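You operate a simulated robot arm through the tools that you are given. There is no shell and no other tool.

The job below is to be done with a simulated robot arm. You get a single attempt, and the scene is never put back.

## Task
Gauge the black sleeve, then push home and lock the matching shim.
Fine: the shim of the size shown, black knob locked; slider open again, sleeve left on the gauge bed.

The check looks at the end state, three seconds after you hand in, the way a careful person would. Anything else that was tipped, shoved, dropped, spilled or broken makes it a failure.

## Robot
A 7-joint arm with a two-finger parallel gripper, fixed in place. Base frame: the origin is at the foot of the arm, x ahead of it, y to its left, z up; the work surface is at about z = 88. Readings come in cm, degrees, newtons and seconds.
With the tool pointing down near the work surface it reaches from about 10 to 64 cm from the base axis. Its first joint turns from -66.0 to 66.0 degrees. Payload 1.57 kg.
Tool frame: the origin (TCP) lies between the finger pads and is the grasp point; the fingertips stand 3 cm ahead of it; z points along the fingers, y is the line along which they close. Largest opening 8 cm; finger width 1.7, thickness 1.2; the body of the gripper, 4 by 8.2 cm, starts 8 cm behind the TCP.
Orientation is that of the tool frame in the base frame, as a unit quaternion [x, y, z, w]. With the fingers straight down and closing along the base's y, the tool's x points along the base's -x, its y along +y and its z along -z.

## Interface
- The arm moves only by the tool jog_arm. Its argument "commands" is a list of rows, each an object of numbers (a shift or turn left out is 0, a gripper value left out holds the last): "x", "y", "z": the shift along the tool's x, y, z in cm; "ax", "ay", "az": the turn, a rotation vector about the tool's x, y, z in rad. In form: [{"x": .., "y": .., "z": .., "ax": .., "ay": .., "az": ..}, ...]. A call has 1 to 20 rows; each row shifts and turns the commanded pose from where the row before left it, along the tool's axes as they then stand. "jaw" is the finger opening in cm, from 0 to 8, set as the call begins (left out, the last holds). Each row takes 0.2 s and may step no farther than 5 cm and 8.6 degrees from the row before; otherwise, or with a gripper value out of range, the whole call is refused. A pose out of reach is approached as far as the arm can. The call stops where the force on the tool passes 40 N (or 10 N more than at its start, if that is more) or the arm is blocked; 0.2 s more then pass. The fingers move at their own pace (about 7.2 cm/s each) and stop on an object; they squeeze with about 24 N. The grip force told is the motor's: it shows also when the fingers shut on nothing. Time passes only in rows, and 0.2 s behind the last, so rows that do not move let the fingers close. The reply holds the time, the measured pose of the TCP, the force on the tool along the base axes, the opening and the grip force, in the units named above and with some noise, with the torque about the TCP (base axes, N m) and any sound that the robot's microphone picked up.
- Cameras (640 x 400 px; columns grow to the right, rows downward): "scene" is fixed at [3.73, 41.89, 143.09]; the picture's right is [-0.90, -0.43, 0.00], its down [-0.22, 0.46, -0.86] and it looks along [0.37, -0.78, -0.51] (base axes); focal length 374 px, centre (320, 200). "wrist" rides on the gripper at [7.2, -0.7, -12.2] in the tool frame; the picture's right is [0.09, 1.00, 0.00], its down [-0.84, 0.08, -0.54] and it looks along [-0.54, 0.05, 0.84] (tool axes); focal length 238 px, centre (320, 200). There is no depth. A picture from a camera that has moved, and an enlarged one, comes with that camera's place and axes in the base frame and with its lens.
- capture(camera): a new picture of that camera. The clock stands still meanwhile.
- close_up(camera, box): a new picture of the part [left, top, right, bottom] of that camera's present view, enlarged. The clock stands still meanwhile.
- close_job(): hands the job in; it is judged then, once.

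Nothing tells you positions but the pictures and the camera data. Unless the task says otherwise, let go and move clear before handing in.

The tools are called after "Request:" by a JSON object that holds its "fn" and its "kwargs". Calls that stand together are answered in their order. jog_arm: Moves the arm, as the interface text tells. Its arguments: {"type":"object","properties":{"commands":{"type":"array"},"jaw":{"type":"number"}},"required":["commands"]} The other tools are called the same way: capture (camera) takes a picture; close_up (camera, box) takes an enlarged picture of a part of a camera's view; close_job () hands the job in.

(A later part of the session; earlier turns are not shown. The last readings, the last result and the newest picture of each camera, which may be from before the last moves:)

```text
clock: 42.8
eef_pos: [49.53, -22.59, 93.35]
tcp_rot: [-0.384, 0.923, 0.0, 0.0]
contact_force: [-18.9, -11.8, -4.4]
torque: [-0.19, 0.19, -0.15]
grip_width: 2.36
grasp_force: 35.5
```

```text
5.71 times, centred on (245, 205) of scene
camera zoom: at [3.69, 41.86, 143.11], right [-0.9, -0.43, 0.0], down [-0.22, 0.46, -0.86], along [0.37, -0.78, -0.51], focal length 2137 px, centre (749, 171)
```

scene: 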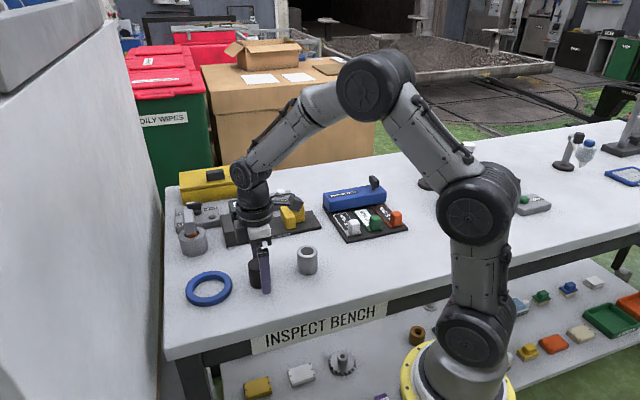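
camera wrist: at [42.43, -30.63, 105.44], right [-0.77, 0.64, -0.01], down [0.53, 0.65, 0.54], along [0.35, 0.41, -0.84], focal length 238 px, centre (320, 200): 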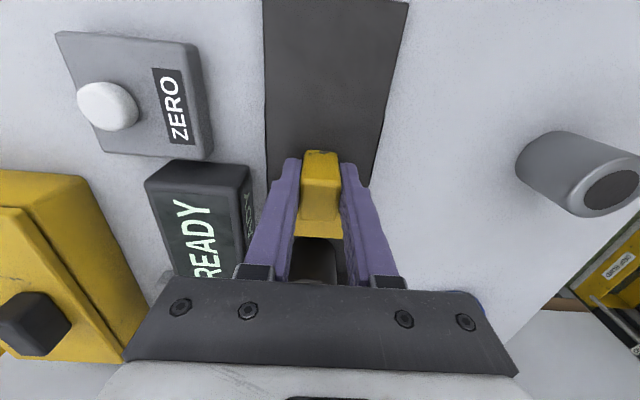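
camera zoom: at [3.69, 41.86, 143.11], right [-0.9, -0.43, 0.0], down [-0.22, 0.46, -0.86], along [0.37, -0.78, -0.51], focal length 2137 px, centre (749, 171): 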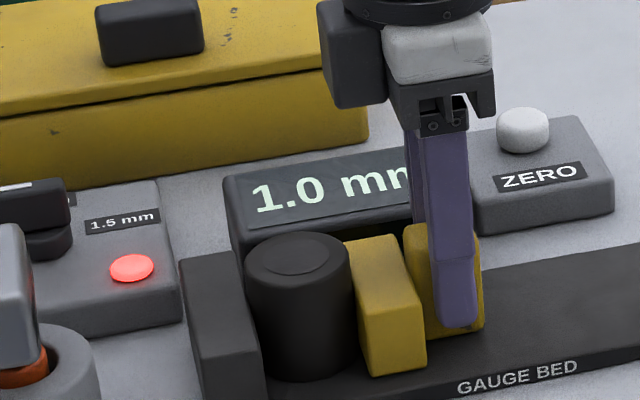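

The display now reads 1.0 mm with firm contact (~22 N along the bed). I'll hold a moment and verify the reading is stable and the sleeve is seated against the anvil.

Request:
{"fn": "jog_arm", "kwargs": {"commands": [{"x": -0.05}, {}, {}]}}

Request:
{"fn": "close_up", "kwargs": {"camera": "scene", "box": [205, 170, 285, 240]}}

Request:
{"fn": "capture", "kwargs": {"camera": "wrist"}}

Request:
{"fn": "close_up", "kwargs": {"camera": "scene", "box": [170, 185, 220, 235]}}

```text
clock: 43.6
eef_pos: [49.63, -22.47, 93.16]
tcp_rot: [-0.384, 0.923, -0.001, -0.002]
contact_force: [-20.5, -10.8, -1.4]
torque: [0.12, 0.17, -0.12]
grip_width: 2.34
grasp_force: 36.0
```

```text
5.71 times, centred on (245, 205) of scene
camera zoom: at [3.68, 41.87, 143.1], right [-0.9, -0.43, 0.0], down [-0.22, 0.46, -0.86], along [0.37, -0.78, -0.51], focal length 2137 px, centre (749, 171)
```

zoom: 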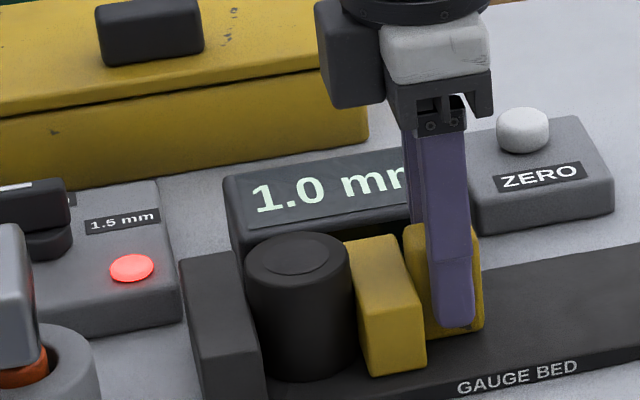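

```text
taken
camera wrist: at [44.99, -28.18, 105.57], right [-0.77, 0.64, 0.0], down [0.54, 0.65, 0.54], along [0.34, 0.42, -0.84], focal length 238 px, centre (320, 200)
```

wrist: 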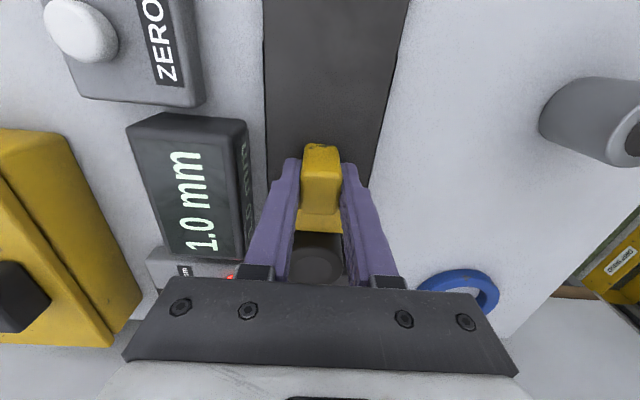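

```text
8.00 times, centred on (195, 210) of scene
camera zoom: at [3.68, 41.87, 143.1], right [-0.9, -0.43, 0.0], down [-0.22, 0.46, -0.86], along [0.37, -0.78, -0.51], focal length 2992 px, centre (1320, 120)
```

zoom: 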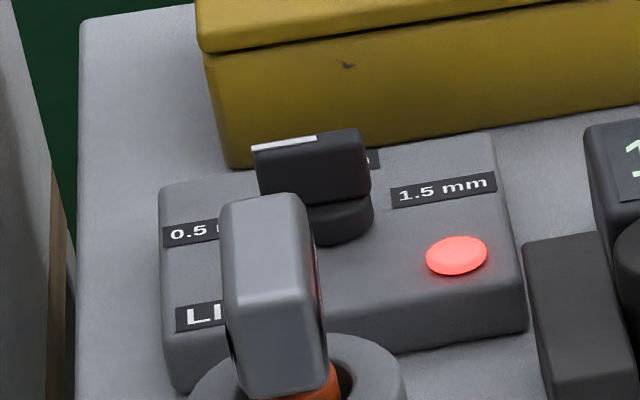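

Reading is stable at 1.0 mm (the limit lamp is just the 0.5 mm limit alarm). Now I'll open the slider by pulling it back.

Request:
{"fn": "jog_arm", "kwargs": {"commands": [{"x": 0.1}, {"x": 0.2}, {"x": 0.3}, {"x": 0.3}, {}]}}

Request:
{"fn": "close_up", "kwargs": {"camera": "scene", "box": [205, 170, 285, 240]}}

```text
clock: 44.8
eef_pos: [49.1, -23.09, 93.39]
tcp_rot: [-0.383, 0.924, 0.0, 0.002]
contact_force: [-3.4, 4.6, 3.7]
torque: [1.0, -0.62, 0.0]
grip_width: 2.41
grasp_force: 36.3
```

```text
5.71 times, centred on (245, 205) of scene
camera zoom: at [3.71, 41.9, 143.09], right [-0.9, -0.43, 0.0], down [-0.22, 0.46, -0.86], along [0.37, -0.78, -0.51], focal length 2137 px, centre (749, 171)
```

zoom: 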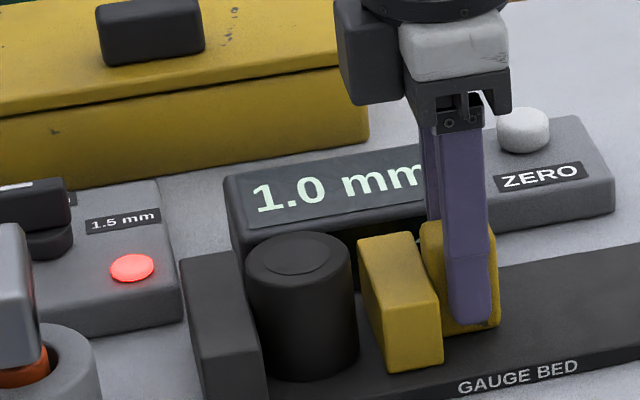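

The jaw is separating and the reading is held. Continuing to pull the slider back to its original position.

Request:
{"fn": "jog_arm", "kwargs": {"commands": [{"x": 0.4, "y": 0.03}, {"x": 0.5}, {"x": 0.5}, {"x": 0.5}, {"x": 0.4}, {}]}}

Request:
{"fn": "jog_arm", "kwargs": {"commands": [{"x": 0.4}, {"x": 0.5}, {"x": 0.5}, {"x": 0.5}, {"x": 0.4}, {}]}}

```text
clock: 46.2
eef_pos: [47.37, -24.69, 93.39]
tcp_rot: [-0.383, 0.924, 0.0, 0.0]
contact_force: [3.8, -3.0, 0.7]
torque: [0.65, -0.29, -0.03]
grip_width: 2.4
grasp_force: 35.9
```

```text
clock: 47.6
eef_pos: [45.76, -26.43, 93.49]
tcp_rot: [-0.383, 0.924, -0.001, 0.0]
contact_force: [5.0, -5.1, 4.3]
torque: [0.07, 0.27, 0.07]
grip_width: 2.35
grasp_force: 35.9
```

Request:
{"fn": "jog_arm", "kwargs": {"commands": [{"x": 0.4, "y": -0.05}, {"x": 0.5}, {"x": 0.5}, {"x": 0.5}, {"x": 0.5}, {"x": 0.4}, {"x": 0.2}, {}]}}

Request:
{"fn": "capture", "kwargs": {"camera": "wrist"}}

Request:
{"fn": "close_up", "kwargs": {"camera": "scene", "box": [165, 160, 325, 280]}}

```text
clock: 49.4
eef_pos: [43.84, -28.38, 93.45]
tcp_rot: [-0.384, 0.923, 0.001, 0.002]
contact_force: [18.6, 6.0, 0.2]
torque: [-0.33, 0.22, 0.01]
grip_width: 2.39
grasp_force: 36.1
```

```text
taken
camera wrist: at [39.16, -33.99, 105.54], right [-0.77, 0.64, 0.0], down [0.53, 0.65, 0.54], along [0.35, 0.42, -0.84], focal length 238 px, centre (320, 200)
```

wrist: 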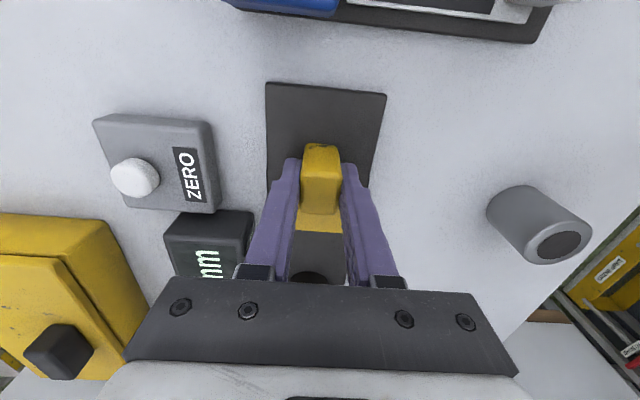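

```text
3.33 times, centred on (245, 220) of scene
camera zoom: at [3.78, 41.91, 143.09], right [-0.9, -0.43, 0.0], down [-0.22, 0.46, -0.86], along [0.37, -0.78, -0.51], focal length 1247 px, centre (570, 133)
```

zoom: 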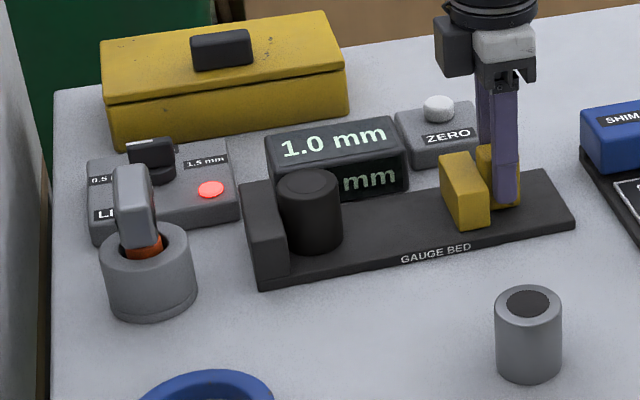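

The slider is back at its end stop (17 N against it), and the display keeps showing 1.0 mm. I'll relieve the push, release the stem and rise.

Request:
{"fn": "jog_arm", "kwargs": {"commands": [{"x": -0.12, "y": -0.06}, {}]}}

Request:
{"fn": "jog_arm", "kwargs": {"commands": [{}, {}, {}], "jaw": 5.2}}

Request:
{"fn": "jog_arm", "kwargs": {"commands": [{"z": -0.4}, {"z": -1}, {"z": -2}, {"z": -2.5}, {"z": -2.5}, {"z": -2.5}, {"z": -2}, {}]}}

Request:
{"fn": "close_up", "kwargs": {"camera": "scene", "box": [165, 160, 325, 280]}}

Request:
{"fn": "capture", "kwargs": {"camera": "wrist"}}

```text
clock: 50.0
eef_pos: [43.8, -28.36, 93.34]
tcp_rot: [-0.383, 0.924, 0.001, 0.0]
contact_force: [11.6, 12.4, 1.6]
torque: [0.3, -0.76, 0.01]
grip_width: 2.4
grasp_force: 36.2
```

```text
clock: 50.8
eef_pos: [43.6, -28.54, 93.39]
tcp_rot: [-0.383, 0.924, 0.0, 0.0]
contact_force: [0.5, -0.8, 0.3]
torque: [-0.01, 0.0, 0.0]
grip_width: 5.19
grasp_force: 0.1
```

```text
clock: 52.6
eef_pos: [43.7, -28.4, 106.37]
tcp_rot: [-0.382, 0.924, 0.0, 0.001]
contact_force: [-1.0, -0.3, -0.4]
torque: [-0.04, -0.03, 0.01]
grip_width: 5.18
grasp_force: 0.0
```

```text
3.33 times, centred on (245, 220) of scene
camera zoom: at [3.73, 41.89, 143.09], right [-0.9, -0.43, 0.0], down [-0.22, 0.46, -0.86], along [0.37, -0.78, -0.51], focal length 1247 px, centre (570, 133)
```

zoom: 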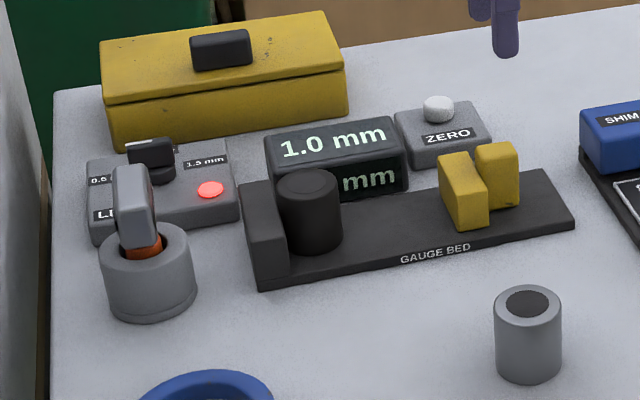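

```text
taken
camera wrist: at [39.23, -34.07, 118.52], right [-0.77, 0.64, 0.0], down [0.54, 0.65, 0.54], along [0.35, 0.42, -0.84], focal length 238 px, centre (320, 200)
```

wrist: 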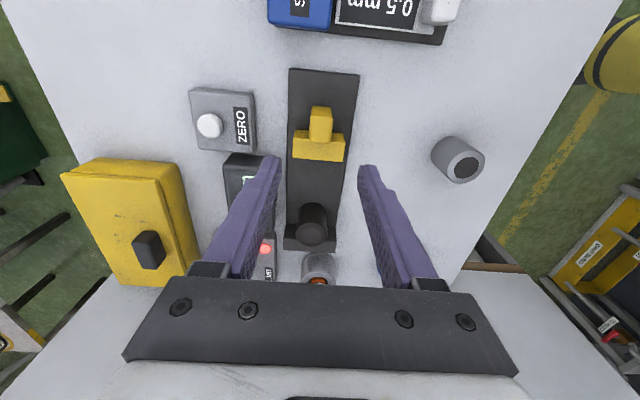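

The gauge part is done: slider open, sleeve on bed, reading 1.0 mm. Now I'll raise, move over toward the shim block and turn the tool about 90° so the camera looks along the shims' push direction.

Request:
{"fn": "jog_arm", "kwargs": {"commands": [{"z": -2.5}, {"z": -2.5}, {"x": 2.5, "y": 1.5}, {"x": 3, "y": 2}, {"x": 3, "y": 2}, {"x": 3, "y": 2}, {"x": 3, "y": 2}, {"x": 2.7, "y": 1.2}, {}]}}

Request:
{"fn": "jog_arm", "kwargs": {"commands": [{"az": 0.1428}, {"az": 0.1428}, {"az": 0.1428}, {"az": 0.1428}, {"az": 0.1428}, {"az": 0.1428}, {"az": 0.1428}, {"az": 0.1428}, {"az": 0.1428}, {"az": 0.1428}, {"az": 0.1428}, {}]}}

Request:
{"fn": "capture", "kwargs": {"camera": "wrist"}}

Request:
{"fn": "capture", "kwargs": {"camera": "scene"}}

```text
clock: 54.6
eef_pos: [24.07, -32.95, 111.3]
tcp_rot: [-0.383, 0.924, 0.0, 0.0]
contact_force: [0.1, 0.5, 0.4]
torque: [0.03, -0.01, 0.01]
grip_width: 5.21
grasp_force: 0.0
```

```text
clock: 57.2
eef_pos: [24.03, -33.05, 111.38]
tcp_rot: [0.384, 0.923, 0.0, 0.0]
contact_force: [0.1, -0.8, 1.0]
torque: [0.04, 0.0, 0.01]
grip_width: 5.21
grasp_force: 0.0
```

```text
taken
camera wrist: at [18.52, -28.48, 123.42], right [0.64, 0.77, 0.0], down [0.65, -0.54, 0.54], along [0.42, -0.35, -0.84], focal length 238 px, centre (320, 200)
```

wrist: 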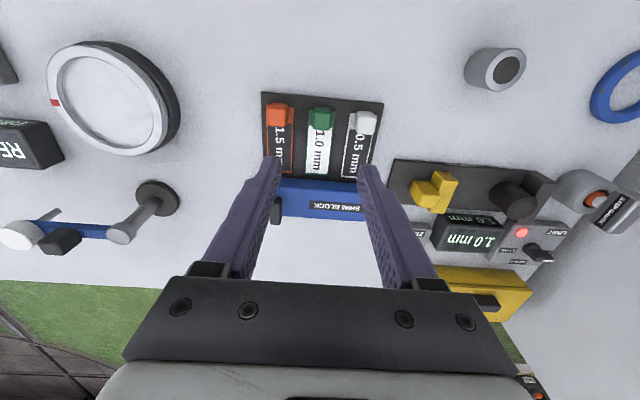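

```text
taken
```

scene: 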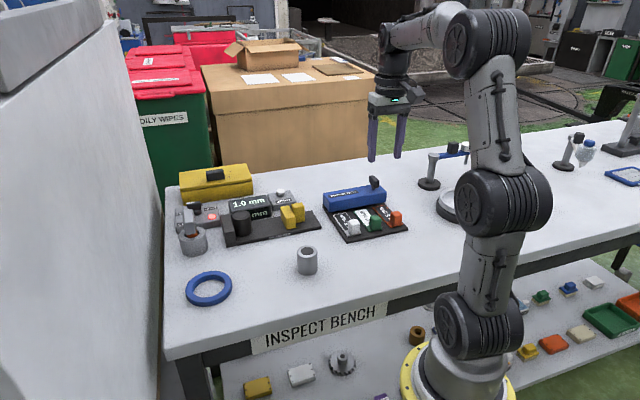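

Request:
{"fn": "close_up", "kwargs": {"camera": "wrist", "box": [250, 80, 400, 230]}}

Request:
{"fn": "close_up", "kwargs": {"camera": "wrist", "box": [255, 165, 375, 235]}}

Request:
{"fn": "close_up", "kwargs": {"camera": "scene", "box": [315, 165, 415, 245]}}

```text
2.67 times, centred on (325, 155) of wrist
camera zoom: at [18.52, -28.48, 123.42], right [0.64, 0.77, 0.0], down [0.65, -0.54, 0.54], along [0.42, -0.35, -0.84], focal length 636 px, centre (307, 320)
```

zoom: 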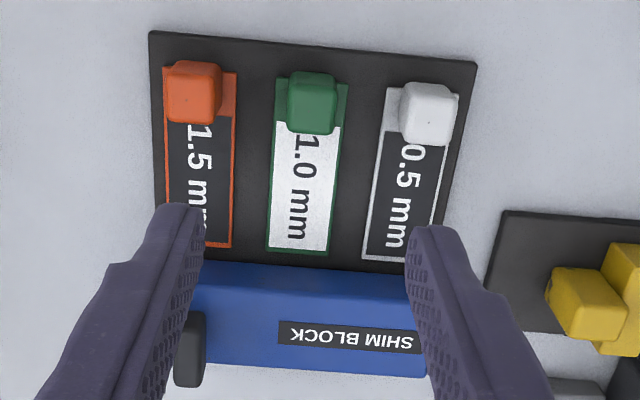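

```text
5.33 times, centred on (315, 200) of wrist
camera zoom: at [18.52, -28.48, 123.42], right [0.64, 0.77, 0.0], down [0.65, -0.54, 0.54], along [0.42, -0.35, -0.84], focal length 1271 px, centre (347, 200)
```

zoom: 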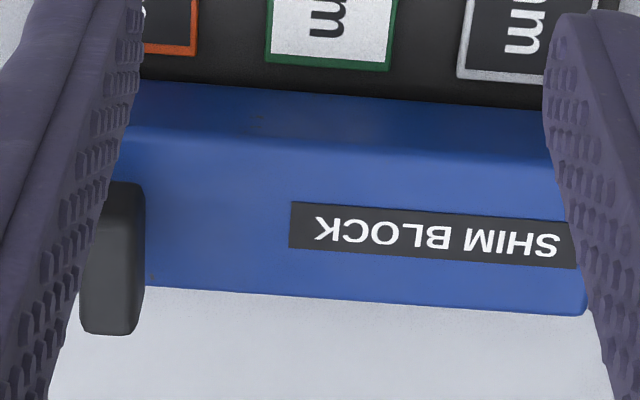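

```text
5.00 times, centred on (365, 205) of scene
camera zoom: at [3.73, 41.89, 143.09], right [-0.9, -0.43, 0.0], down [-0.22, 0.46, -0.86], along [0.37, -0.78, -0.51], focal length 1870 px, centre (95, 175)
```

zoom: 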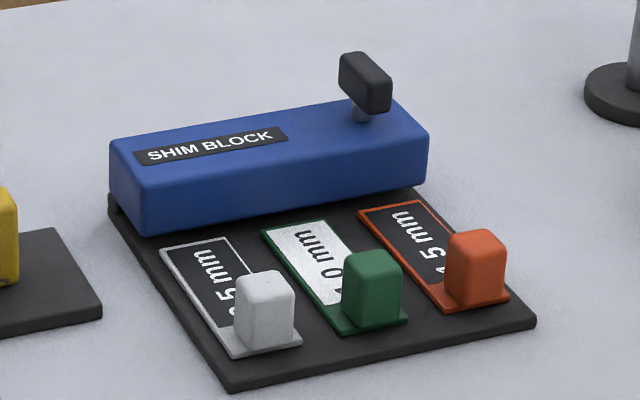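

The block lies at ~45° too, with the knob bar now perpendicular to the block. I'll enlarge on the green handle and the knob to measure them.

Request:
{"fn": "close_up", "kwargs": {"camera": "wrist", "box": [295, 90, 345, 180]}}

Request:
{"fn": "close_up", "kwargs": {"camera": "scene", "box": [355, 165, 415, 245]}}

```text
4.44 times, centred on (320, 135) of wrist
camera zoom: at [18.52, -28.48, 123.42], right [0.64, 0.77, 0.0], down [0.65, -0.54, 0.54], along [0.42, -0.35, -0.84], focal length 1059 px, centre (320, 489)
```

zoom: 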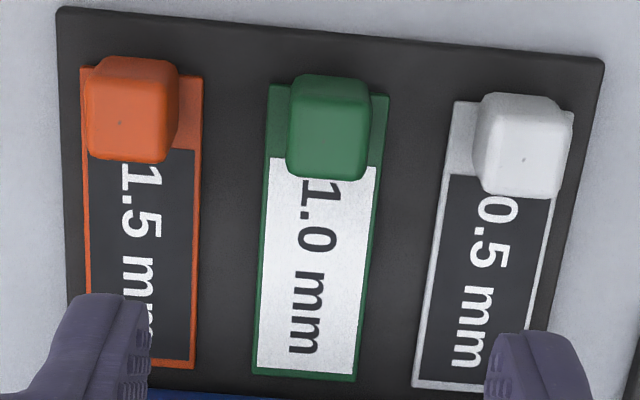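

```text
5.00 times, centred on (385, 205) of scene
camera zoom: at [3.73, 41.89, 143.09], right [-0.9, -0.43, 0.0], down [-0.22, 0.46, -0.86], along [0.37, -0.78, -0.51], focal length 1870 px, centre (-5, 175)
```

zoom: 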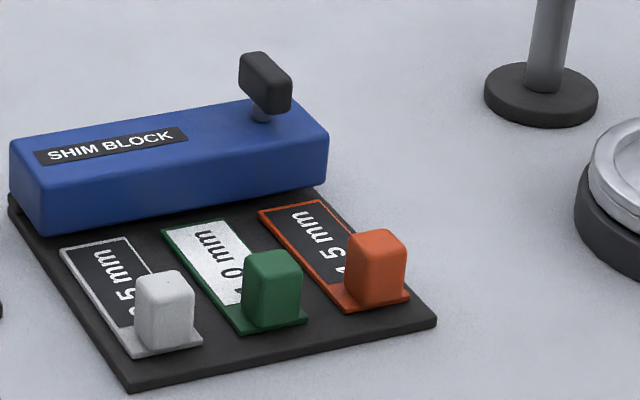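

The green shim's handle front is at about s≈40.6 cm along the push direction, block face ≈51.6. I'll close the fingers, go in front of the green handle and check alignment before lowering fully.

Request:
{"fn": "jog_arm", "kwargs": {"commands": [{"x": 1, "y": 0.15}, {"x": 1.1, "y": 0.18}, {"z": 2.5}, {"z": 2.5}, {"z": 2.5}, {"z": 2.5}, {"z": 1.5}, {"z": 1}, {}], "jaw": 0}}

Request:
{"fn": "capture", "kwargs": {"camera": "wrist"}}

Request:
{"fn": "close_up", "kwargs": {"camera": "scene", "box": [315, 165, 435, 255]}}

```text
clock: 59.2
eef_pos: [22.71, -31.44, 98.72]
tcp_rot: [0.383, 0.924, 0.0, 0.0]
contact_force: [0.1, 0.3, 0.0]
torque: [-0.02, 0.02, -0.03]
grip_width: 0.01
grasp_force: 21.2
```

```text
taken
camera wrist: at [17.24, -26.85, 110.91], right [0.64, 0.77, 0.0], down [0.65, -0.54, 0.54], along [0.42, -0.35, -0.84], focal length 238 px, centre (320, 200)
```

wrist: 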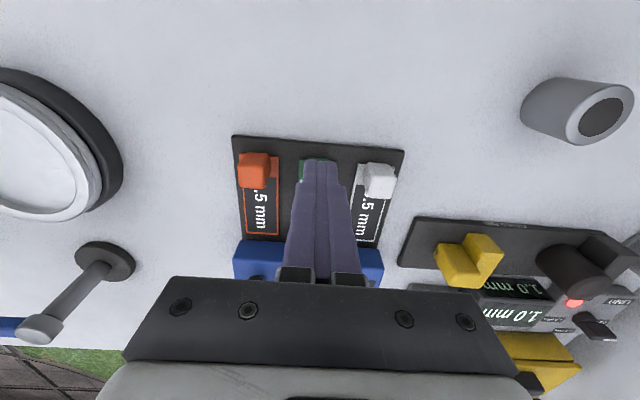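

```text
4.44 times, centred on (375, 210) of scene
camera zoom: at [3.73, 41.89, 143.09], right [-0.9, -0.43, 0.0], down [-0.22, 0.46, -0.86], along [0.37, -0.78, -0.51], focal length 1662 px, centre (76, 156)
```

zoom: 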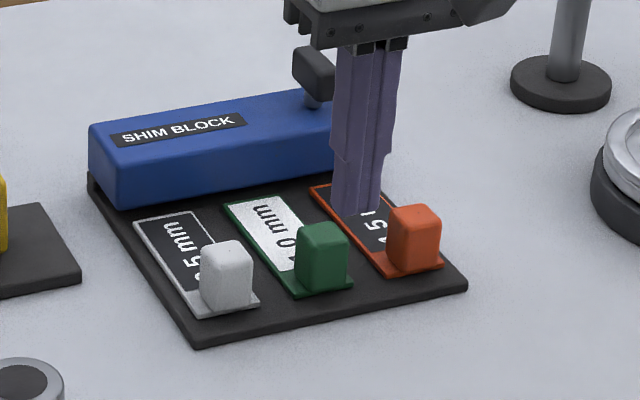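

The closed fingers are in front of the green handle with ~1.3 cm spare. Lowering so the tips are just above the base plate.

Request:
{"fn": "jog_arm", "kwargs": {"commands": [{"z": 1.5}, {"z": 1.5}, {"z": 1.2}, {"z": 0.8}, {"z": 0.5}, {}]}}

Request:
{"fn": "close_up", "kwargs": {"camera": "scene", "box": [315, 165, 435, 255]}}

Request:
{"fn": "capture", "kwargs": {"camera": "wrist"}}

```text
clock: 60.6
eef_pos: [22.61, -31.21, 93.21]
tcp_rot: [0.383, 0.924, 0.0, 0.001]
contact_force: [-0.7, 0.0, -0.2]
torque: [0.03, -0.02, -0.01]
grip_width: 0.0
grasp_force: 21.2
```

```text
4.44 times, centred on (375, 210) of scene
camera zoom: at [3.73, 41.89, 143.09], right [-0.9, -0.43, 0.0], down [-0.22, 0.46, -0.86], along [0.37, -0.78, -0.51], focal length 1662 px, centre (76, 156)
```

zoom: 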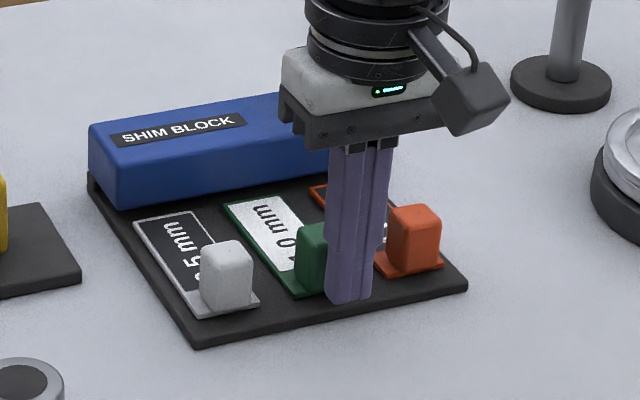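

```text
taken
camera wrist: at [17.11, -26.72, 105.39], right [0.64, 0.77, 0.0], down [0.65, -0.54, 0.54], along [0.42, -0.35, -0.84], focal length 238 px, centre (320, 200)
```

wrist: 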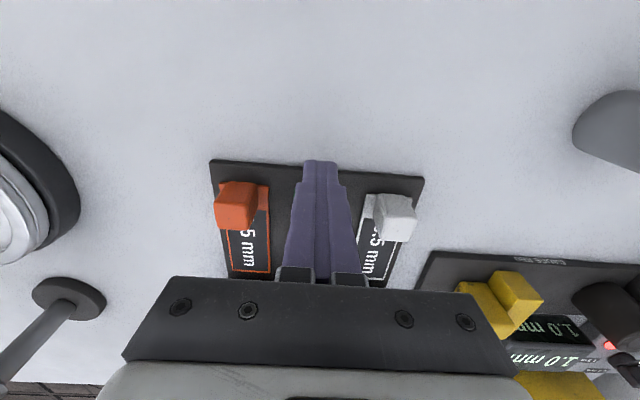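

The fingers line up with the green handle within ~2 mm. Now advancing toward it and pushing the shim gently toward the block.

Request:
{"fn": "jog_arm", "kwargs": {"commands": [{"x": -0.3}, {"x": -0.4}, {"x": -0.4}, {"x": -0.4}, {"x": -0.3}, {"x": -0.3}, {}]}}

Request:
{"fn": "close_up", "kwargs": {"camera": "scene", "box": [315, 165, 435, 255]}}

```text
clock: 62.2
eef_pos: [24.48, -32.74, 93.16]
tcp_rot: [0.382, 0.924, 0.001, 0.0]
contact_force: [0.0, -0.1, -0.3]
torque: [-0.01, -0.01, 0.0]
grip_width: 0.01
grasp_force: 21.0
```

```text
4.44 times, centred on (375, 210) of scene
camera zoom: at [3.73, 41.89, 143.09], right [-0.9, -0.43, 0.0], down [-0.22, 0.46, -0.86], along [0.37, -0.78, -0.51], focal length 1662 px, centre (76, 156)
```

zoom: 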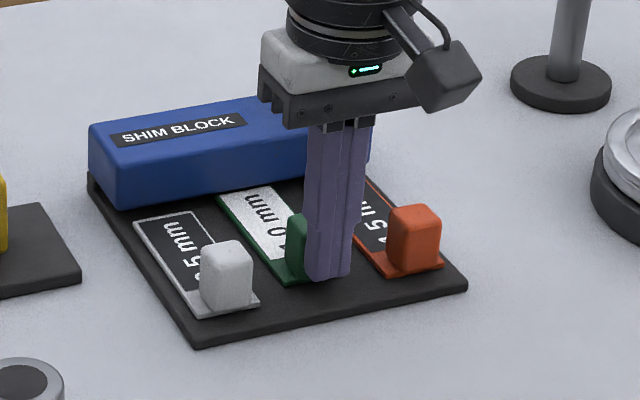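

The shim is moving freely. Continuing to push in stages, watching for the end stop.

Request:
{"fn": "jog_arm", "kwargs": {"commands": [{"x": -0.4}, {"x": -0.4}, {"x": -0.4}, {"x": -0.4}, {"x": -0.4}, {}]}}

Request:
{"fn": "close_up", "kwargs": {"camera": "scene", "box": [315, 165, 435, 255]}}

```text
clock: 63.6
eef_pos: [25.88, -34.07, 93.36]
tcp_rot: [0.382, 0.924, 0.0, 0.001]
contact_force: [0.3, 0.5, -1.1]
torque: [-0.03, 0.0, -0.03]
grip_width: 0.0
grasp_force: 21.5
```

```text
4.44 times, centred on (375, 210) of scene
camera zoom: at [3.73, 41.89, 143.09], right [-0.9, -0.43, 0.0], down [-0.22, 0.46, -0.86], along [0.37, -0.78, -0.51], focal length 1662 px, centre (76, 156)
```

zoom: 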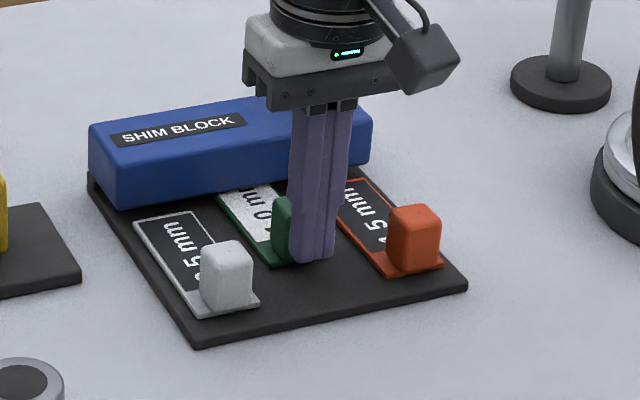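

Shim sliding toward the block. I'll correct a slight sideways drift and keep pushing.

Request:
{"fn": "jog_arm", "kwargs": {"commands": [{"x": -0.4, "y": -0.05}, {"x": -0.4, "y": -0.05}, {"x": -0.4, "y": -0.05}, {"x": -0.4, "y": -0.05}, {"x": -0.4}, {}]}}

Request:
{"fn": "close_up", "kwargs": {"camera": "scene", "box": [315, 165, 435, 255]}}

Request:
{"fn": "capture", "kwargs": {"camera": "wrist"}}

```text
clock: 64.5
eef_pos: [26.11, -34.59, 92.88]
tcp_rot: [0.381, 0.924, 0.008, -0.014]
contact_force: [-8.0, 9.3, 2.3]
torque: [-0.06, 0.02, -0.01]
grip_width: 0.0
grasp_force: 21.4
stopped in row 4: the force on the tool passed its limit at 43 N (the readings are from after the stop); the commanded pose is now the measured one
```

```text
4.44 times, centred on (375, 210) of scene
camera zoom: at [3.71, 41.92, 143.09], right [-0.9, -0.43, 0.0], down [-0.22, 0.46, -0.86], along [0.37, -0.78, -0.51], focal length 1662 px, centre (76, 156)
```

zoom: 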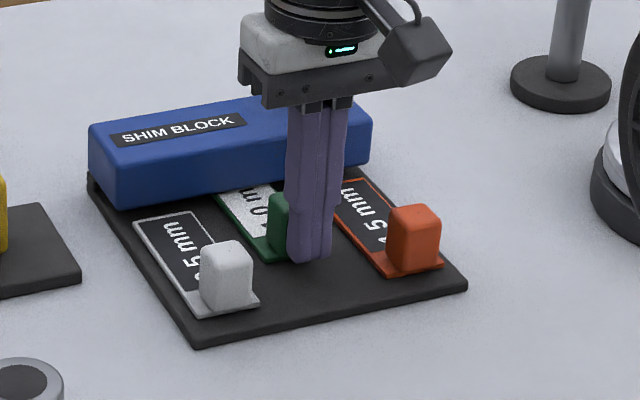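

```text
taken
camera wrist: at [20.71, -30.38, 105.28], right [0.64, 0.77, 0.01], down [0.66, -0.55, 0.52], along [0.4, -0.32, -0.86], focal length 238 px, centre (320, 200)
```

wrist: 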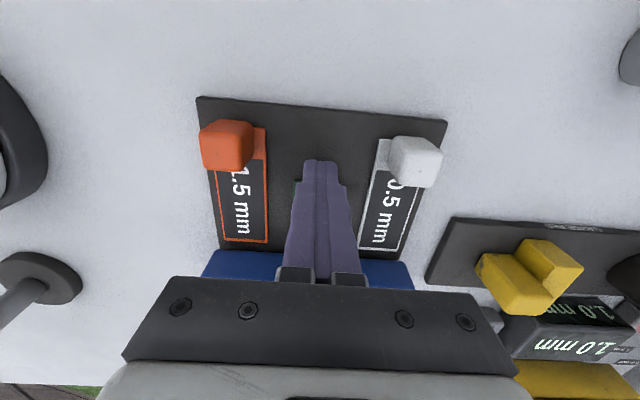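

The push hit a firm stop (43 N) after ~3.2 cm of shim travel. I'll back off and inspect whether the shim is really home.

Request:
{"fn": "jog_arm", "kwargs": {"commands": [{"x": 0.3}, {"x": 0.5}, {"x": 0.7}, {"z": -1.5}, {"z": -2}, {"z": -2}, {"z": -2}, {"z": -2}, {"x": 1}, {"x": 1}, {}]}}

Request:
{"fn": "close_up", "kwargs": {"camera": "scene", "box": [315, 165, 435, 255]}}

Request:
{"fn": "capture", "kwargs": {"camera": "wrist"}}

```text
clock: 66.9
eef_pos: [23.89, -32.52, 102.57]
tcp_rot: [0.382, 0.924, 0.006, -0.01]
contact_force: [-0.3, -0.7, -0.5]
torque: [-0.01, -0.02, 0.0]
grip_width: 0.03
grasp_force: 21.6
```

```text
4.44 times, centred on (375, 210) of scene
camera zoom: at [3.73, 41.89, 143.09], right [-0.9, -0.43, 0.0], down [-0.22, 0.46, -0.86], along [0.37, -0.78, -0.51], focal length 1662 px, centre (76, 156)
```

zoom: 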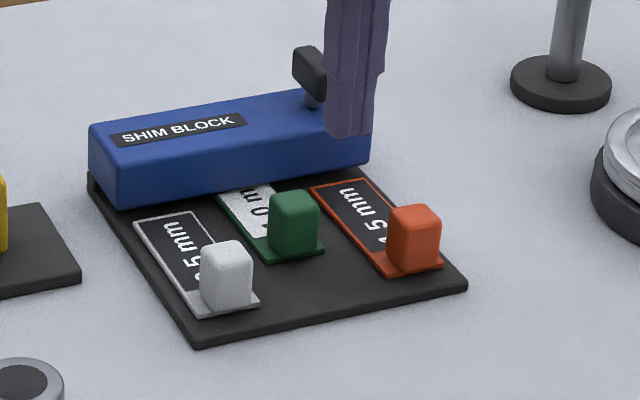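

```text
taken
camera wrist: at [18.51, -28.28, 114.9], right [0.64, 0.77, 0.01], down [0.65, -0.55, 0.52], along [0.41, -0.33, -0.85], focal length 238 px, centre (320, 200)
```

wrist: 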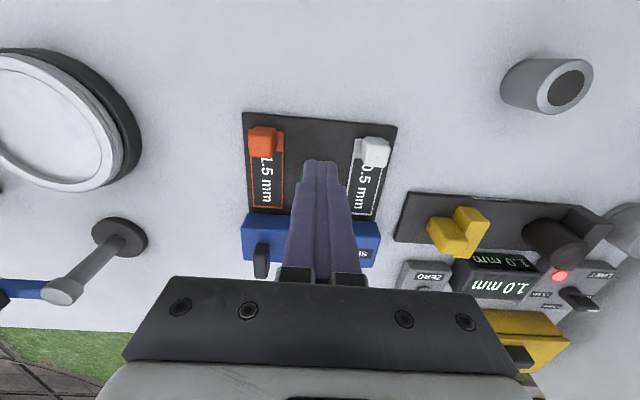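

I need a clearer view: I'll rise, open the fingers so the camera sees between them, and remove the slight tilt picked up at the stop.

Request:
{"fn": "jog_arm", "kwargs": {"commands": [{"z": -2.5, "ay": -0.024, "ax": 0.003}, {"z": -2.5}, {"z": -2.5}, {}], "jaw": 8}}

Request:
{"fn": "close_up", "kwargs": {"camera": "wrist", "box": [255, 85, 385, 225]}}

Request:
{"fn": "close_up", "kwargs": {"camera": "scene", "box": [345, 180, 405, 235]}}

```text
clock: 67.9
eef_pos: [23.92, -32.71, 110.37]
tcp_rot: [0.381, 0.925, 0.0, 0.0]
contact_force: [0.0, -0.2, -1.0]
torque: [0.02, -0.01, 0.0]
grip_width: 8.0
grasp_force: 0.1
```

```text
2.86 times, centred on (320, 155) of wrist
camera zoom: at [18.45, -28.13, 122.47], right [0.64, 0.77, 0.0], down [0.65, -0.54, 0.54], along [0.42, -0.35, -0.84], focal length 681 px, centre (320, 329)
```

zoom: 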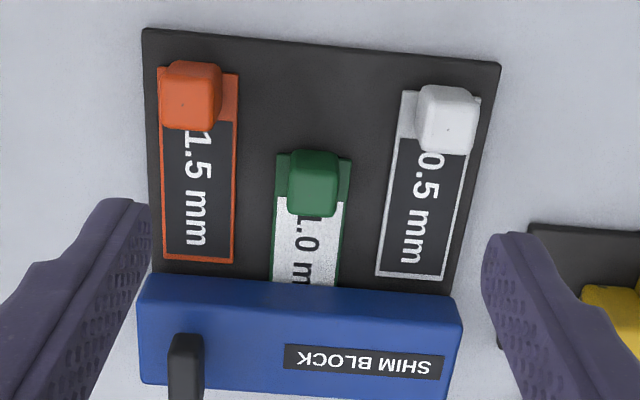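

```text
7.27 times, centred on (375, 208) of scene
camera zoom: at [3.73, 41.89, 143.09], right [-0.9, -0.43, 0.0], down [-0.22, 0.46, -0.86], along [0.37, -0.78, -0.51], focal length 2720 px, centre (-80, 146)
```

zoom: 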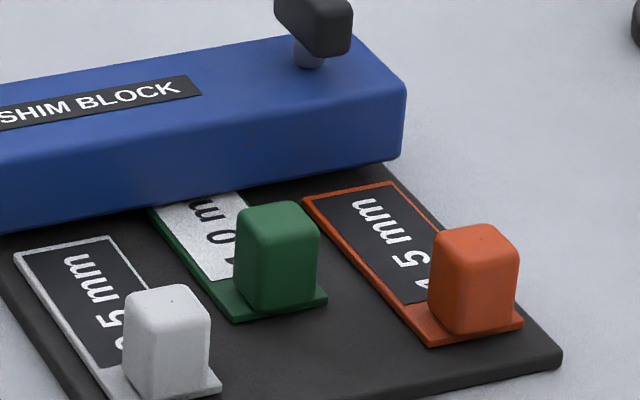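

The green shim moved straight ~3.5 cm and its rear is ~2.5 cm inside the block. To confirm it is truly home, I'll press once more, slowly and straight, with the fingers closed.

Request:
{"fn": "jog_arm", "kwargs": {"commands": [{"z": 2.5}, {"z": 2.5}, {"z": 2.5}, {"z": 2.5}, {"z": 2.5}, {"z": 2}, {"z": 1.5}, {"z": 1}, {}], "jaw": 0}}

Request:
{"fn": "jog_arm", "kwargs": {"commands": [{"x": -0.4}, {"x": -0.5}, {"x": -0.5}, {"x": -0.5}, {"x": -0.4}, {"x": -0.2}, {}]}}

Request:
{"fn": "jog_arm", "kwargs": {"commands": [{"x": -0.1}, {"x": -0.1}, {"x": -0.1}, {"x": -0.1}, {}]}}

```text
clock: 69.9
eef_pos: [23.98, -32.57, 92.94]
tcp_rot: [0.382, 0.924, 0.0, 0.0]
contact_force: [0.1, 0.5, -0.1]
torque: [-0.01, -0.02, 0.0]
grip_width: 0.0
grasp_force: 21.5
```

```text
clock: 71.5
eef_pos: [25.78, -34.37, 93.09]
tcp_rot: [0.382, 0.924, 0.0, 0.0]
contact_force: [0.5, 0.5, -0.3]
torque: [-0.01, 0.05, 0.0]
grip_width: 0.0
grasp_force: 21.7
```

```text
clock: 72.7
eef_pos: [26.09, -34.56, 93.13]
tcp_rot: [0.382, 0.924, 0.001, 0.0]
contact_force: [-2.0, 3.2, 0.8]
torque: [0.01, 0.03, 0.0]
grip_width: 0.0
grasp_force: 21.9
```

Contact made with light force; pressing on in half-millimetre steps.

Request:
{"fn": "jog_arm", "kwargs": {"commands": [{"x": -0.05}, {"x": -0.05}, {}]}}

Request:
{"fn": "jog_arm", "kwargs": {"commands": [{"x": -0.05}, {"x": -0.05}, {}]}}

Request:
{"fn": "jog_arm", "kwargs": {"commands": [{"x": -0.05}, {"x": -0.05}, {}]}}

```text
clock: 73.5
eef_pos: [26.02, -34.46, 92.96]
tcp_rot: [0.382, 0.924, 0.001, -0.001]
contact_force: [-4.5, 6.5, 2.7]
torque: [0.13, 0.05, 0.0]
grip_width: 0.0
grasp_force: 20.9
```

```text
clock: 74.3
eef_pos: [25.95, -34.65, 93.02]
tcp_rot: [0.382, 0.924, 0.0, -0.001]
contact_force: [-6.9, 13.0, -0.3]
torque: [0.1, 0.15, 0.02]
grip_width: 0.0
grasp_force: 20.9
```

```text
clock: 75.1
eef_pos: [25.96, -34.76, 93.05]
tcp_rot: [0.382, 0.924, 0.001, -0.003]
contact_force: [-10.6, 12.8, -4.8]
torque: [0.18, 0.1, 0.02]
grip_width: 0.0
grasp_force: 21.7
```

The force climbs with no further travel, so the shim is home at a hard stop. Now I'll back off, rise, and move to view the black knob on the block.

Request:
{"fn": "jog_arm", "kwargs": {"commands": [{"x": 0.3}, {"x": 0.6}, {"x": 0.6}, {"z": -1.5}, {"z": -2.5}, {"z": -2.5}, {"z": -2.5}, {"z": -2.5}, {"z": -2.5}, {"z": -1.5}, {"x": -2.2, "y": -2}, {"x": -2.2, "y": -2}, {"x": -1.7, "y": -1.8}, {}]}}

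Request:
{"fn": "jog_arm", "kwargs": {"commands": [{}, {}], "jaw": 8}}

Request:
{"fn": "capture", "kwargs": {"camera": "wrist"}}

Request:
{"fn": "close_up", "kwargs": {"camera": "scene", "box": [315, 165, 435, 255]}}

```text
clock: 78.1
eef_pos: [25.58, -42.21, 108.62]
tcp_rot: [0.382, 0.924, 0.0, 0.002]
contact_force: [0.2, -0.3, 0.2]
torque: [-0.04, -0.01, 0.03]
grip_width: 0.0
grasp_force: 21.2
```

```text
clock: 78.7
eef_pos: [25.34, -42.04, 108.62]
tcp_rot: [0.381, 0.924, -0.001, 0.0]
contact_force: [0.8, 0.1, 0.2]
torque: [0.0, 0.01, 0.0]
grip_width: 7.97
grasp_force: 0.5
```

```text
taken
camera wrist: at [19.9, -37.57, 120.72], right [0.64, 0.77, 0.0], down [0.65, -0.54, 0.54], along [0.42, -0.35, -0.84], focal length 238 px, centre (320, 200)
```

wrist: 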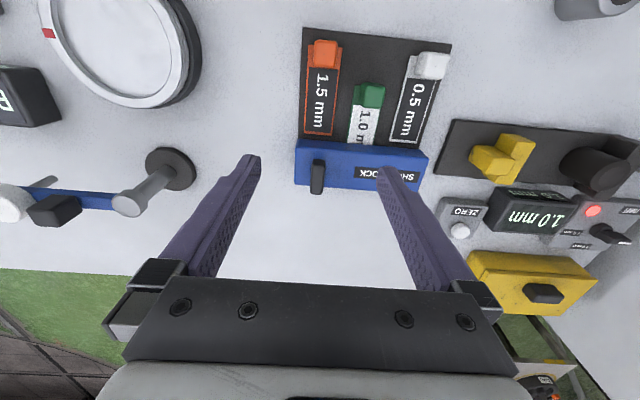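

```text
4.44 times, centred on (375, 210) of scene
camera zoom: at [3.73, 41.89, 143.09], right [-0.9, -0.43, 0.0], down [-0.22, 0.46, -0.86], along [0.37, -0.78, -0.51], focal length 1662 px, centre (76, 156)
```

zoom: 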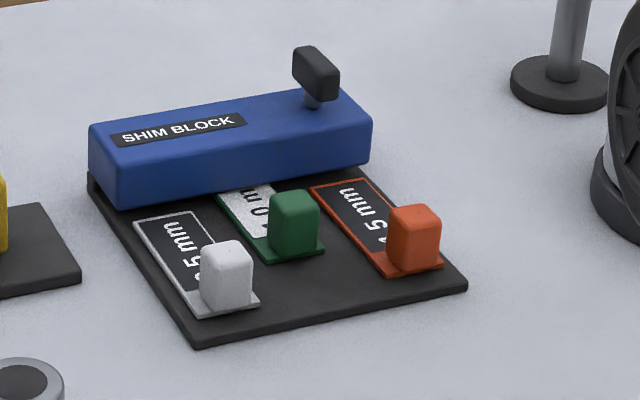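

Request:
{"fn": "close_up", "kwargs": {"camera": "wrist", "box": [285, 130, 385, 210]}}

Request:
{"fn": "close_up", "kwargs": {"camera": "scene", "box": [355, 165, 395, 195]}}

```text
5.00 times, centred on (335, 170) of wrist
camera zoom: at [19.9, -37.57, 120.72], right [0.64, 0.77, 0.0], down [0.65, -0.54, 0.54], along [0.42, -0.35, -0.84], focal length 1192 px, centre (245, 350)
```

zoom: 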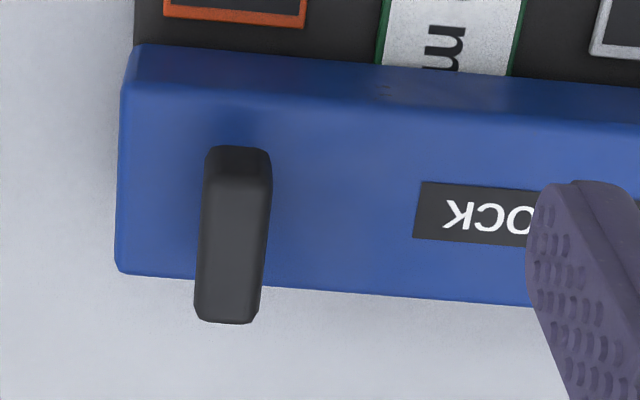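

```text
13.33 times, centred on (375, 180) of scene
camera zoom: at [3.73, 41.89, 143.09], right [-0.9, -0.43, 0.0], down [-0.22, 0.46, -0.86], along [0.37, -0.78, -0.51], focal length 4987 px, centre (-413, 467)
```

zoom: 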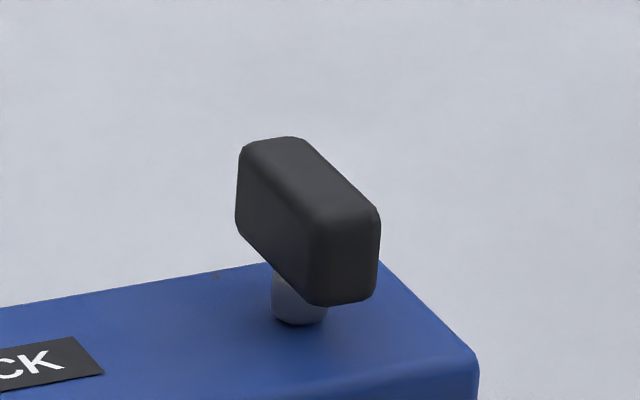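

The knob bar lies along the push direction, centre about (30.1, -46.4), top ≈95.5, ~1.5 cm wide. I'll move above it and check alignment before descending.

Request:
{"fn": "jog_arm", "kwargs": {"commands": [{"x": -2.2, "y": 0.1}, {"x": -2.2, "y": 0.13}, {"x": -1.97}, {"z": 2}, {"z": 2}, {"z": 1.5}, {"z": 1}, {}], "jaw": 4.5}}

Request:
{"fn": "capture", "kwargs": {"camera": "wrist"}}

Request:
{"fn": "close_up", "kwargs": {"camera": "scene", "box": [315, 135, 435, 225]}}

```text
clock: 80.5
eef_pos: [30.17, -46.49, 102.11]
tcp_rot: [0.381, 0.924, -0.001, 0.0]
contact_force: [1.4, -0.2, 0.2]
torque: [0.02, -0.03, 0.0]
grip_width: 4.5
grasp_force: 0.0
```

```text
taken
camera wrist: at [24.62, -41.98, 114.25], right [0.64, 0.77, 0.0], down [0.65, -0.54, 0.54], along [0.42, -0.35, -0.84], focal length 238 px, centre (320, 200)
```

wrist: 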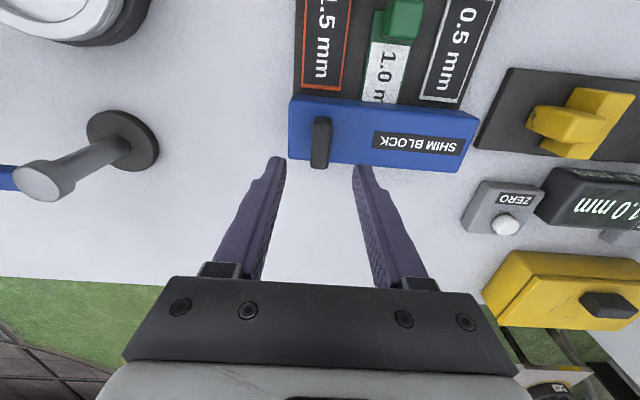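

```text
4.44 times, centred on (375, 180) of scene
camera zoom: at [3.73, 41.89, 143.09], right [-0.9, -0.43, 0.0], down [-0.22, 0.46, -0.86], along [0.37, -0.78, -0.51], focal length 1662 px, centre (76, 289)
```

zoom: 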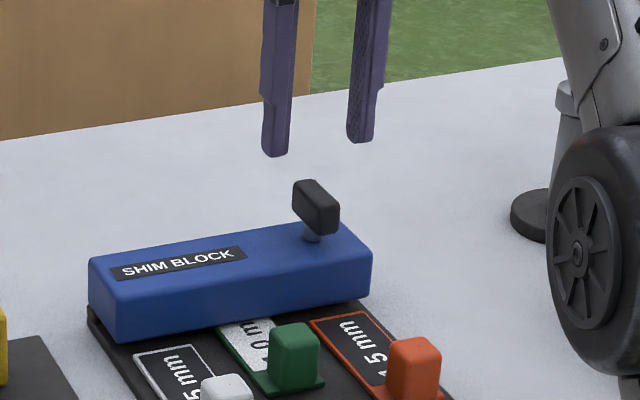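

Aligned with the knob. Descending to straddle it.

Request:
{"fn": "jog_arm", "kwargs": {"commands": [{"z": 1.5}, {"z": 1.5}, {"z": 1.2}, {"z": 0.8}, {"z": 0.6}, {}]}}

Request:
{"fn": "capture", "kwargs": {"camera": "wrist"}}

Request:
{"fn": "close_up", "kwargs": {"camera": "scene", "box": [315, 135, 435, 225]}}

```text
clock: 81.9
eef_pos: [30.08, -46.33, 96.46]
tcp_rot: [0.382, 0.924, 0.001, 0.0]
contact_force: [-0.4, 0.2, -0.1]
torque: [0.03, 0.0, 0.0]
grip_width: 4.52
grasp_force: 0.0
```

```text
taken
camera wrist: at [24.52, -41.85, 108.66], right [0.64, 0.77, 0.0], down [0.65, -0.54, 0.54], along [0.42, -0.35, -0.84], focal length 238 px, centre (320, 200)
```

wrist: 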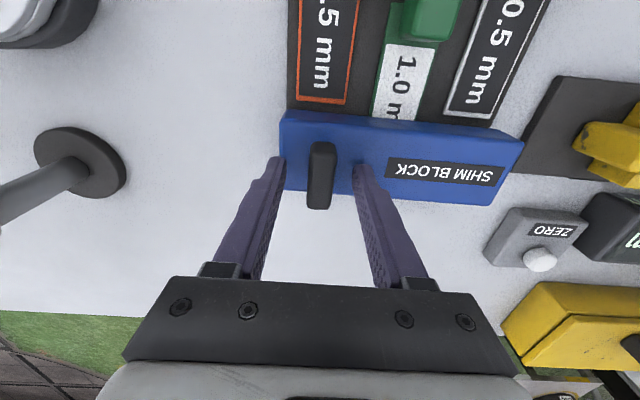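

```text
4.44 times, centred on (375, 180) of scene
camera zoom: at [3.73, 41.89, 143.09], right [-0.9, -0.43, 0.0], down [-0.22, 0.46, -0.86], along [0.37, -0.78, -0.51], focal length 1662 px, centre (76, 289)
```

zoom: 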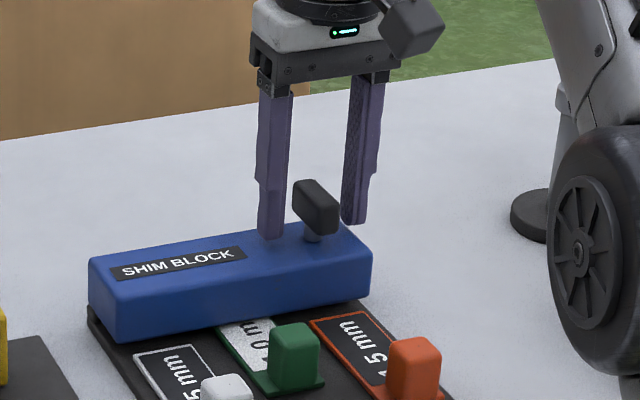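

Fingers straddle the knob bar well centred. Closing on it.

Request:
{"fn": "jog_arm", "kwargs": {"commands": [{}, {}, {}], "jaw": 0}}

```text
clock: 82.7
eef_pos: [30.06, -46.32, 96.49]
tcp_rot: [0.381, 0.924, 0.0, 0.0]
contact_force: [1.3, 1.3, -0.5]
torque: [-0.17, -0.16, -0.04]
grip_width: 1.59
grasp_force: 31.9
```

Gripped (1.59 cm). I'll try a small clockwise turn and watch the torque.

Request:
{"fn": "jog_arm", "kwargs": {"commands": [{"az": 0.05}, {"az": 0.05}, {"az": 0.05}, {}]}}

Request:
{"fn": "capture", "kwargs": {"camera": "wrist"}}

```text
clock: 83.7
eef_pos: [30.1, -46.44, 96.5]
tcp_rot: [0.45, 0.893, 0.0, 0.001]
contact_force: [7.6, 7.3, 6.5]
torque: [0.32, 0.26, 0.82]
grip_width: 1.83
grasp_force: 33.5
```

```text
taken
camera wrist: at [25.31, -41.12, 108.65], right [0.75, 0.67, 0.0], down [0.56, -0.63, 0.54], along [0.36, -0.4, -0.84], focal length 238 px, centre (320, 200)
```

wrist: 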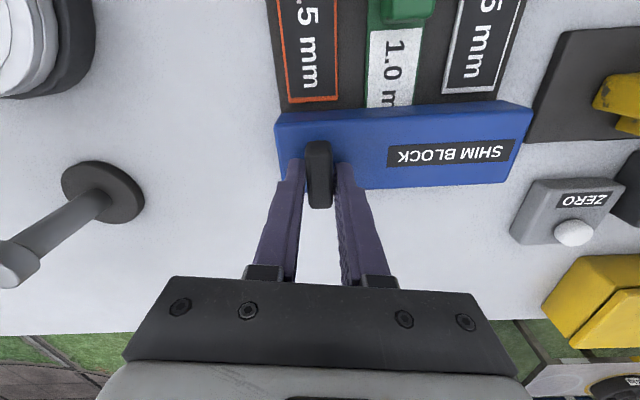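

Clockwise resists strongly (torque 0.8 N·m, grip widening), so that's the end stop. I'll return and try counter-clockwise.

Request:
{"fn": "jog_arm", "kwargs": {"commands": [{"az": -0.05}, {"az": -0.05}, {"az": -0.05}, {"az": -0.05}, {"az": -0.05}, {"az": -0.05}, {}]}}

Request:
{"fn": "capture", "kwargs": {"camera": "wrist"}}

```text
clock: 85.3
eef_pos: [30.15, -46.36, 96.42]
tcp_rot: [0.312, 0.95, 0.001, 0.002]
contact_force: [17.8, 14.2, 6.6]
torque: [-0.49, -0.37, -0.13]
grip_width: 1.6
grasp_force: 31.9
```

```text
taken
camera wrist: at [23.98, -42.79, 108.64], right [0.52, 0.86, 0.0], down [0.72, -0.43, 0.54], along [0.47, -0.28, -0.84], focal length 238 px, centre (320, 200)
```

wrist: 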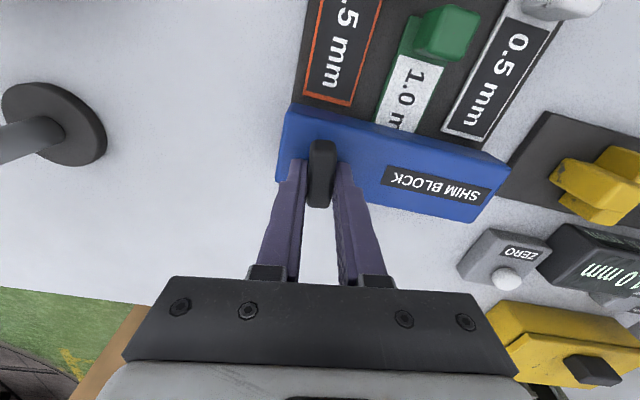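

Counter-clockwise turns freely (grip width steady, low torque), so that's the locking direction. A sideways load of ~22 N has built up because the pivot isn't quite under the TCP; I'll relieve it.

Request:
{"fn": "jog_arm", "kwargs": {"commands": [{"y": 0.1, "x": -0.03}, {"y": 0.05}, {}]}}

```text
clock: 86.1
eef_pos: [30.21, -46.4, 96.41]
tcp_rot: [0.313, 0.95, 0.0, 0.001]
contact_force: [16.7, 9.4, 6.1]
torque: [-0.21, -0.2, -0.07]
grip_width: 1.57
grasp_force: 31.6
```

Request:
{"fn": "jog_arm", "kwargs": {"commands": [{"y": 0.1, "x": -0.05}, {"y": 0.1, "x": -0.05}, {}]}}

```text
clock: 86.9
eef_pos: [30.26, -46.36, 96.46]
tcp_rot: [0.313, 0.95, -0.002, 0.001]
contact_force: [9.0, -1.6, 2.5]
torque: [-0.24, -0.84, 0.0]
grip_width: 1.61
grasp_force: 31.2
```

Side load is down. Continuing the counter-clockwise turn in small increments.

Request:
{"fn": "jog_arm", "kwargs": {"commands": [{"x": -0.05}, {"az": -0.06}, {"az": -0.06}, {"az": -0.06}, {}]}}

```text
clock: 88.1
eef_pos: [30.37, -46.41, 96.45]
tcp_rot: [0.225, 0.974, 0.0, -0.001]
contact_force: [-4.4, 0.3, 7.9]
torque: [0.45, 0.86, 0.03]
grip_width: 1.59
grasp_force: 31.3
```

Request:
{"fn": "jog_arm", "kwargs": {"commands": [{"az": -0.07}, {"az": -0.07}, {"az": -0.07}, {}]}}

Request:
{"fn": "jog_arm", "kwargs": {"commands": [{"az": -0.05}, {"az": -0.05}, {}]}}

Request:
{"fn": "capture", "kwargs": {"camera": "wrist"}}

```text
clock: 89.1
eef_pos: [30.44, -46.26, 96.46]
tcp_rot: [0.121, 0.993, 0.001, 0.0]
contact_force: [-2.0, 6.9, 1.9]
torque: [-0.17, 0.22, 0.0]
grip_width: 1.57
grasp_force: 31.5
```

```text
clock: 89.9
eef_pos: [30.26, -46.05, 96.46]
tcp_rot: [0.071, 0.997, 0.002, -0.001]
contact_force: [-8.9, 16.5, 0.7]
torque: [-0.33, -0.56, -0.1]
grip_width: 1.6
grasp_force: 31.4
```

```text
taken
camera wrist: at [23.13, -45.95, 108.66], right [0.05, 1.0, 0.0], down [0.84, -0.05, 0.54], along [0.54, -0.02, -0.84], focal length 238 px, centre (320, 200)
```

wrist: 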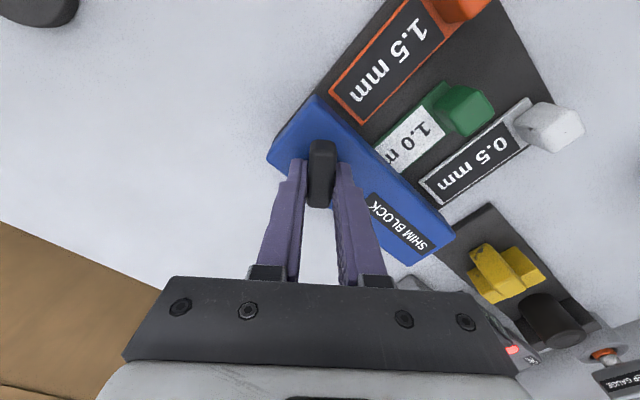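

The knob is turning with the gripper (~37° so far). Relieving the side load and continuing.

Request:
{"fn": "jog_arm", "kwargs": {"commands": [{"y": 0.1, "x": 0.06}, {"y": 0.05, "az": -0.05}, {"y": 0.02, "az": -0.06}, {"y": 0.02, "az": -0.06}, {}]}}

Request:
{"fn": "jog_arm", "kwargs": {"commands": [{"az": -0.05, "y": 0.02}, {"az": -0.05, "y": 0.02}, {}]}}

```text
clock: 91.1
eef_pos: [30.34, -46.1, 96.43]
tcp_rot: [-0.013, 1.0, 0.0, 0.0]
contact_force: [-2.1, 8.8, -2.3]
torque: [0.07, -0.24, -0.04]
grip_width: 1.61
grasp_force: 31.1
```

```text
clock: 91.9
eef_pos: [30.27, -46.08, 96.42]
tcp_rot: [-0.062, 0.998, 0.001, 0.0]
contact_force: [-2.3, 6.3, -5.9]
torque: [0.16, -0.94, -0.06]
grip_width: 1.57
grasp_force: 31.5
```

Request:
{"fn": "jog_arm", "kwargs": {"commands": [{"az": -0.06, "y": 0.03}, {"az": -0.06, "y": 0.02}, {"az": -0.06, "y": 0.02}, {"az": -0.06, "y": 0.02}, {}]}}

Request:
{"fn": "capture", "kwargs": {"camera": "wrist"}}

```text
clock: 93.1
eef_pos: [30.23, -45.85, 96.44]
tcp_rot: [-0.182, 0.983, 0.001, -0.001]
contact_force: [0.4, 18.0, -4.2]
torque: [-0.51, 0.76, -0.08]
grip_width: 1.58
grasp_force: 31.3
```

```text
taken
camera wrist: at [23.83, -49.26, 108.65], right [-0.44, 0.9, 0.0], down [0.75, 0.37, 0.54], along [0.49, 0.24, -0.84], focal length 238 px, centre (320, 200)
```

wrist: 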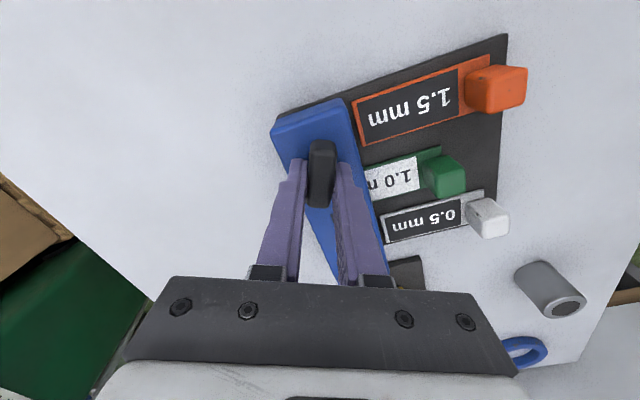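

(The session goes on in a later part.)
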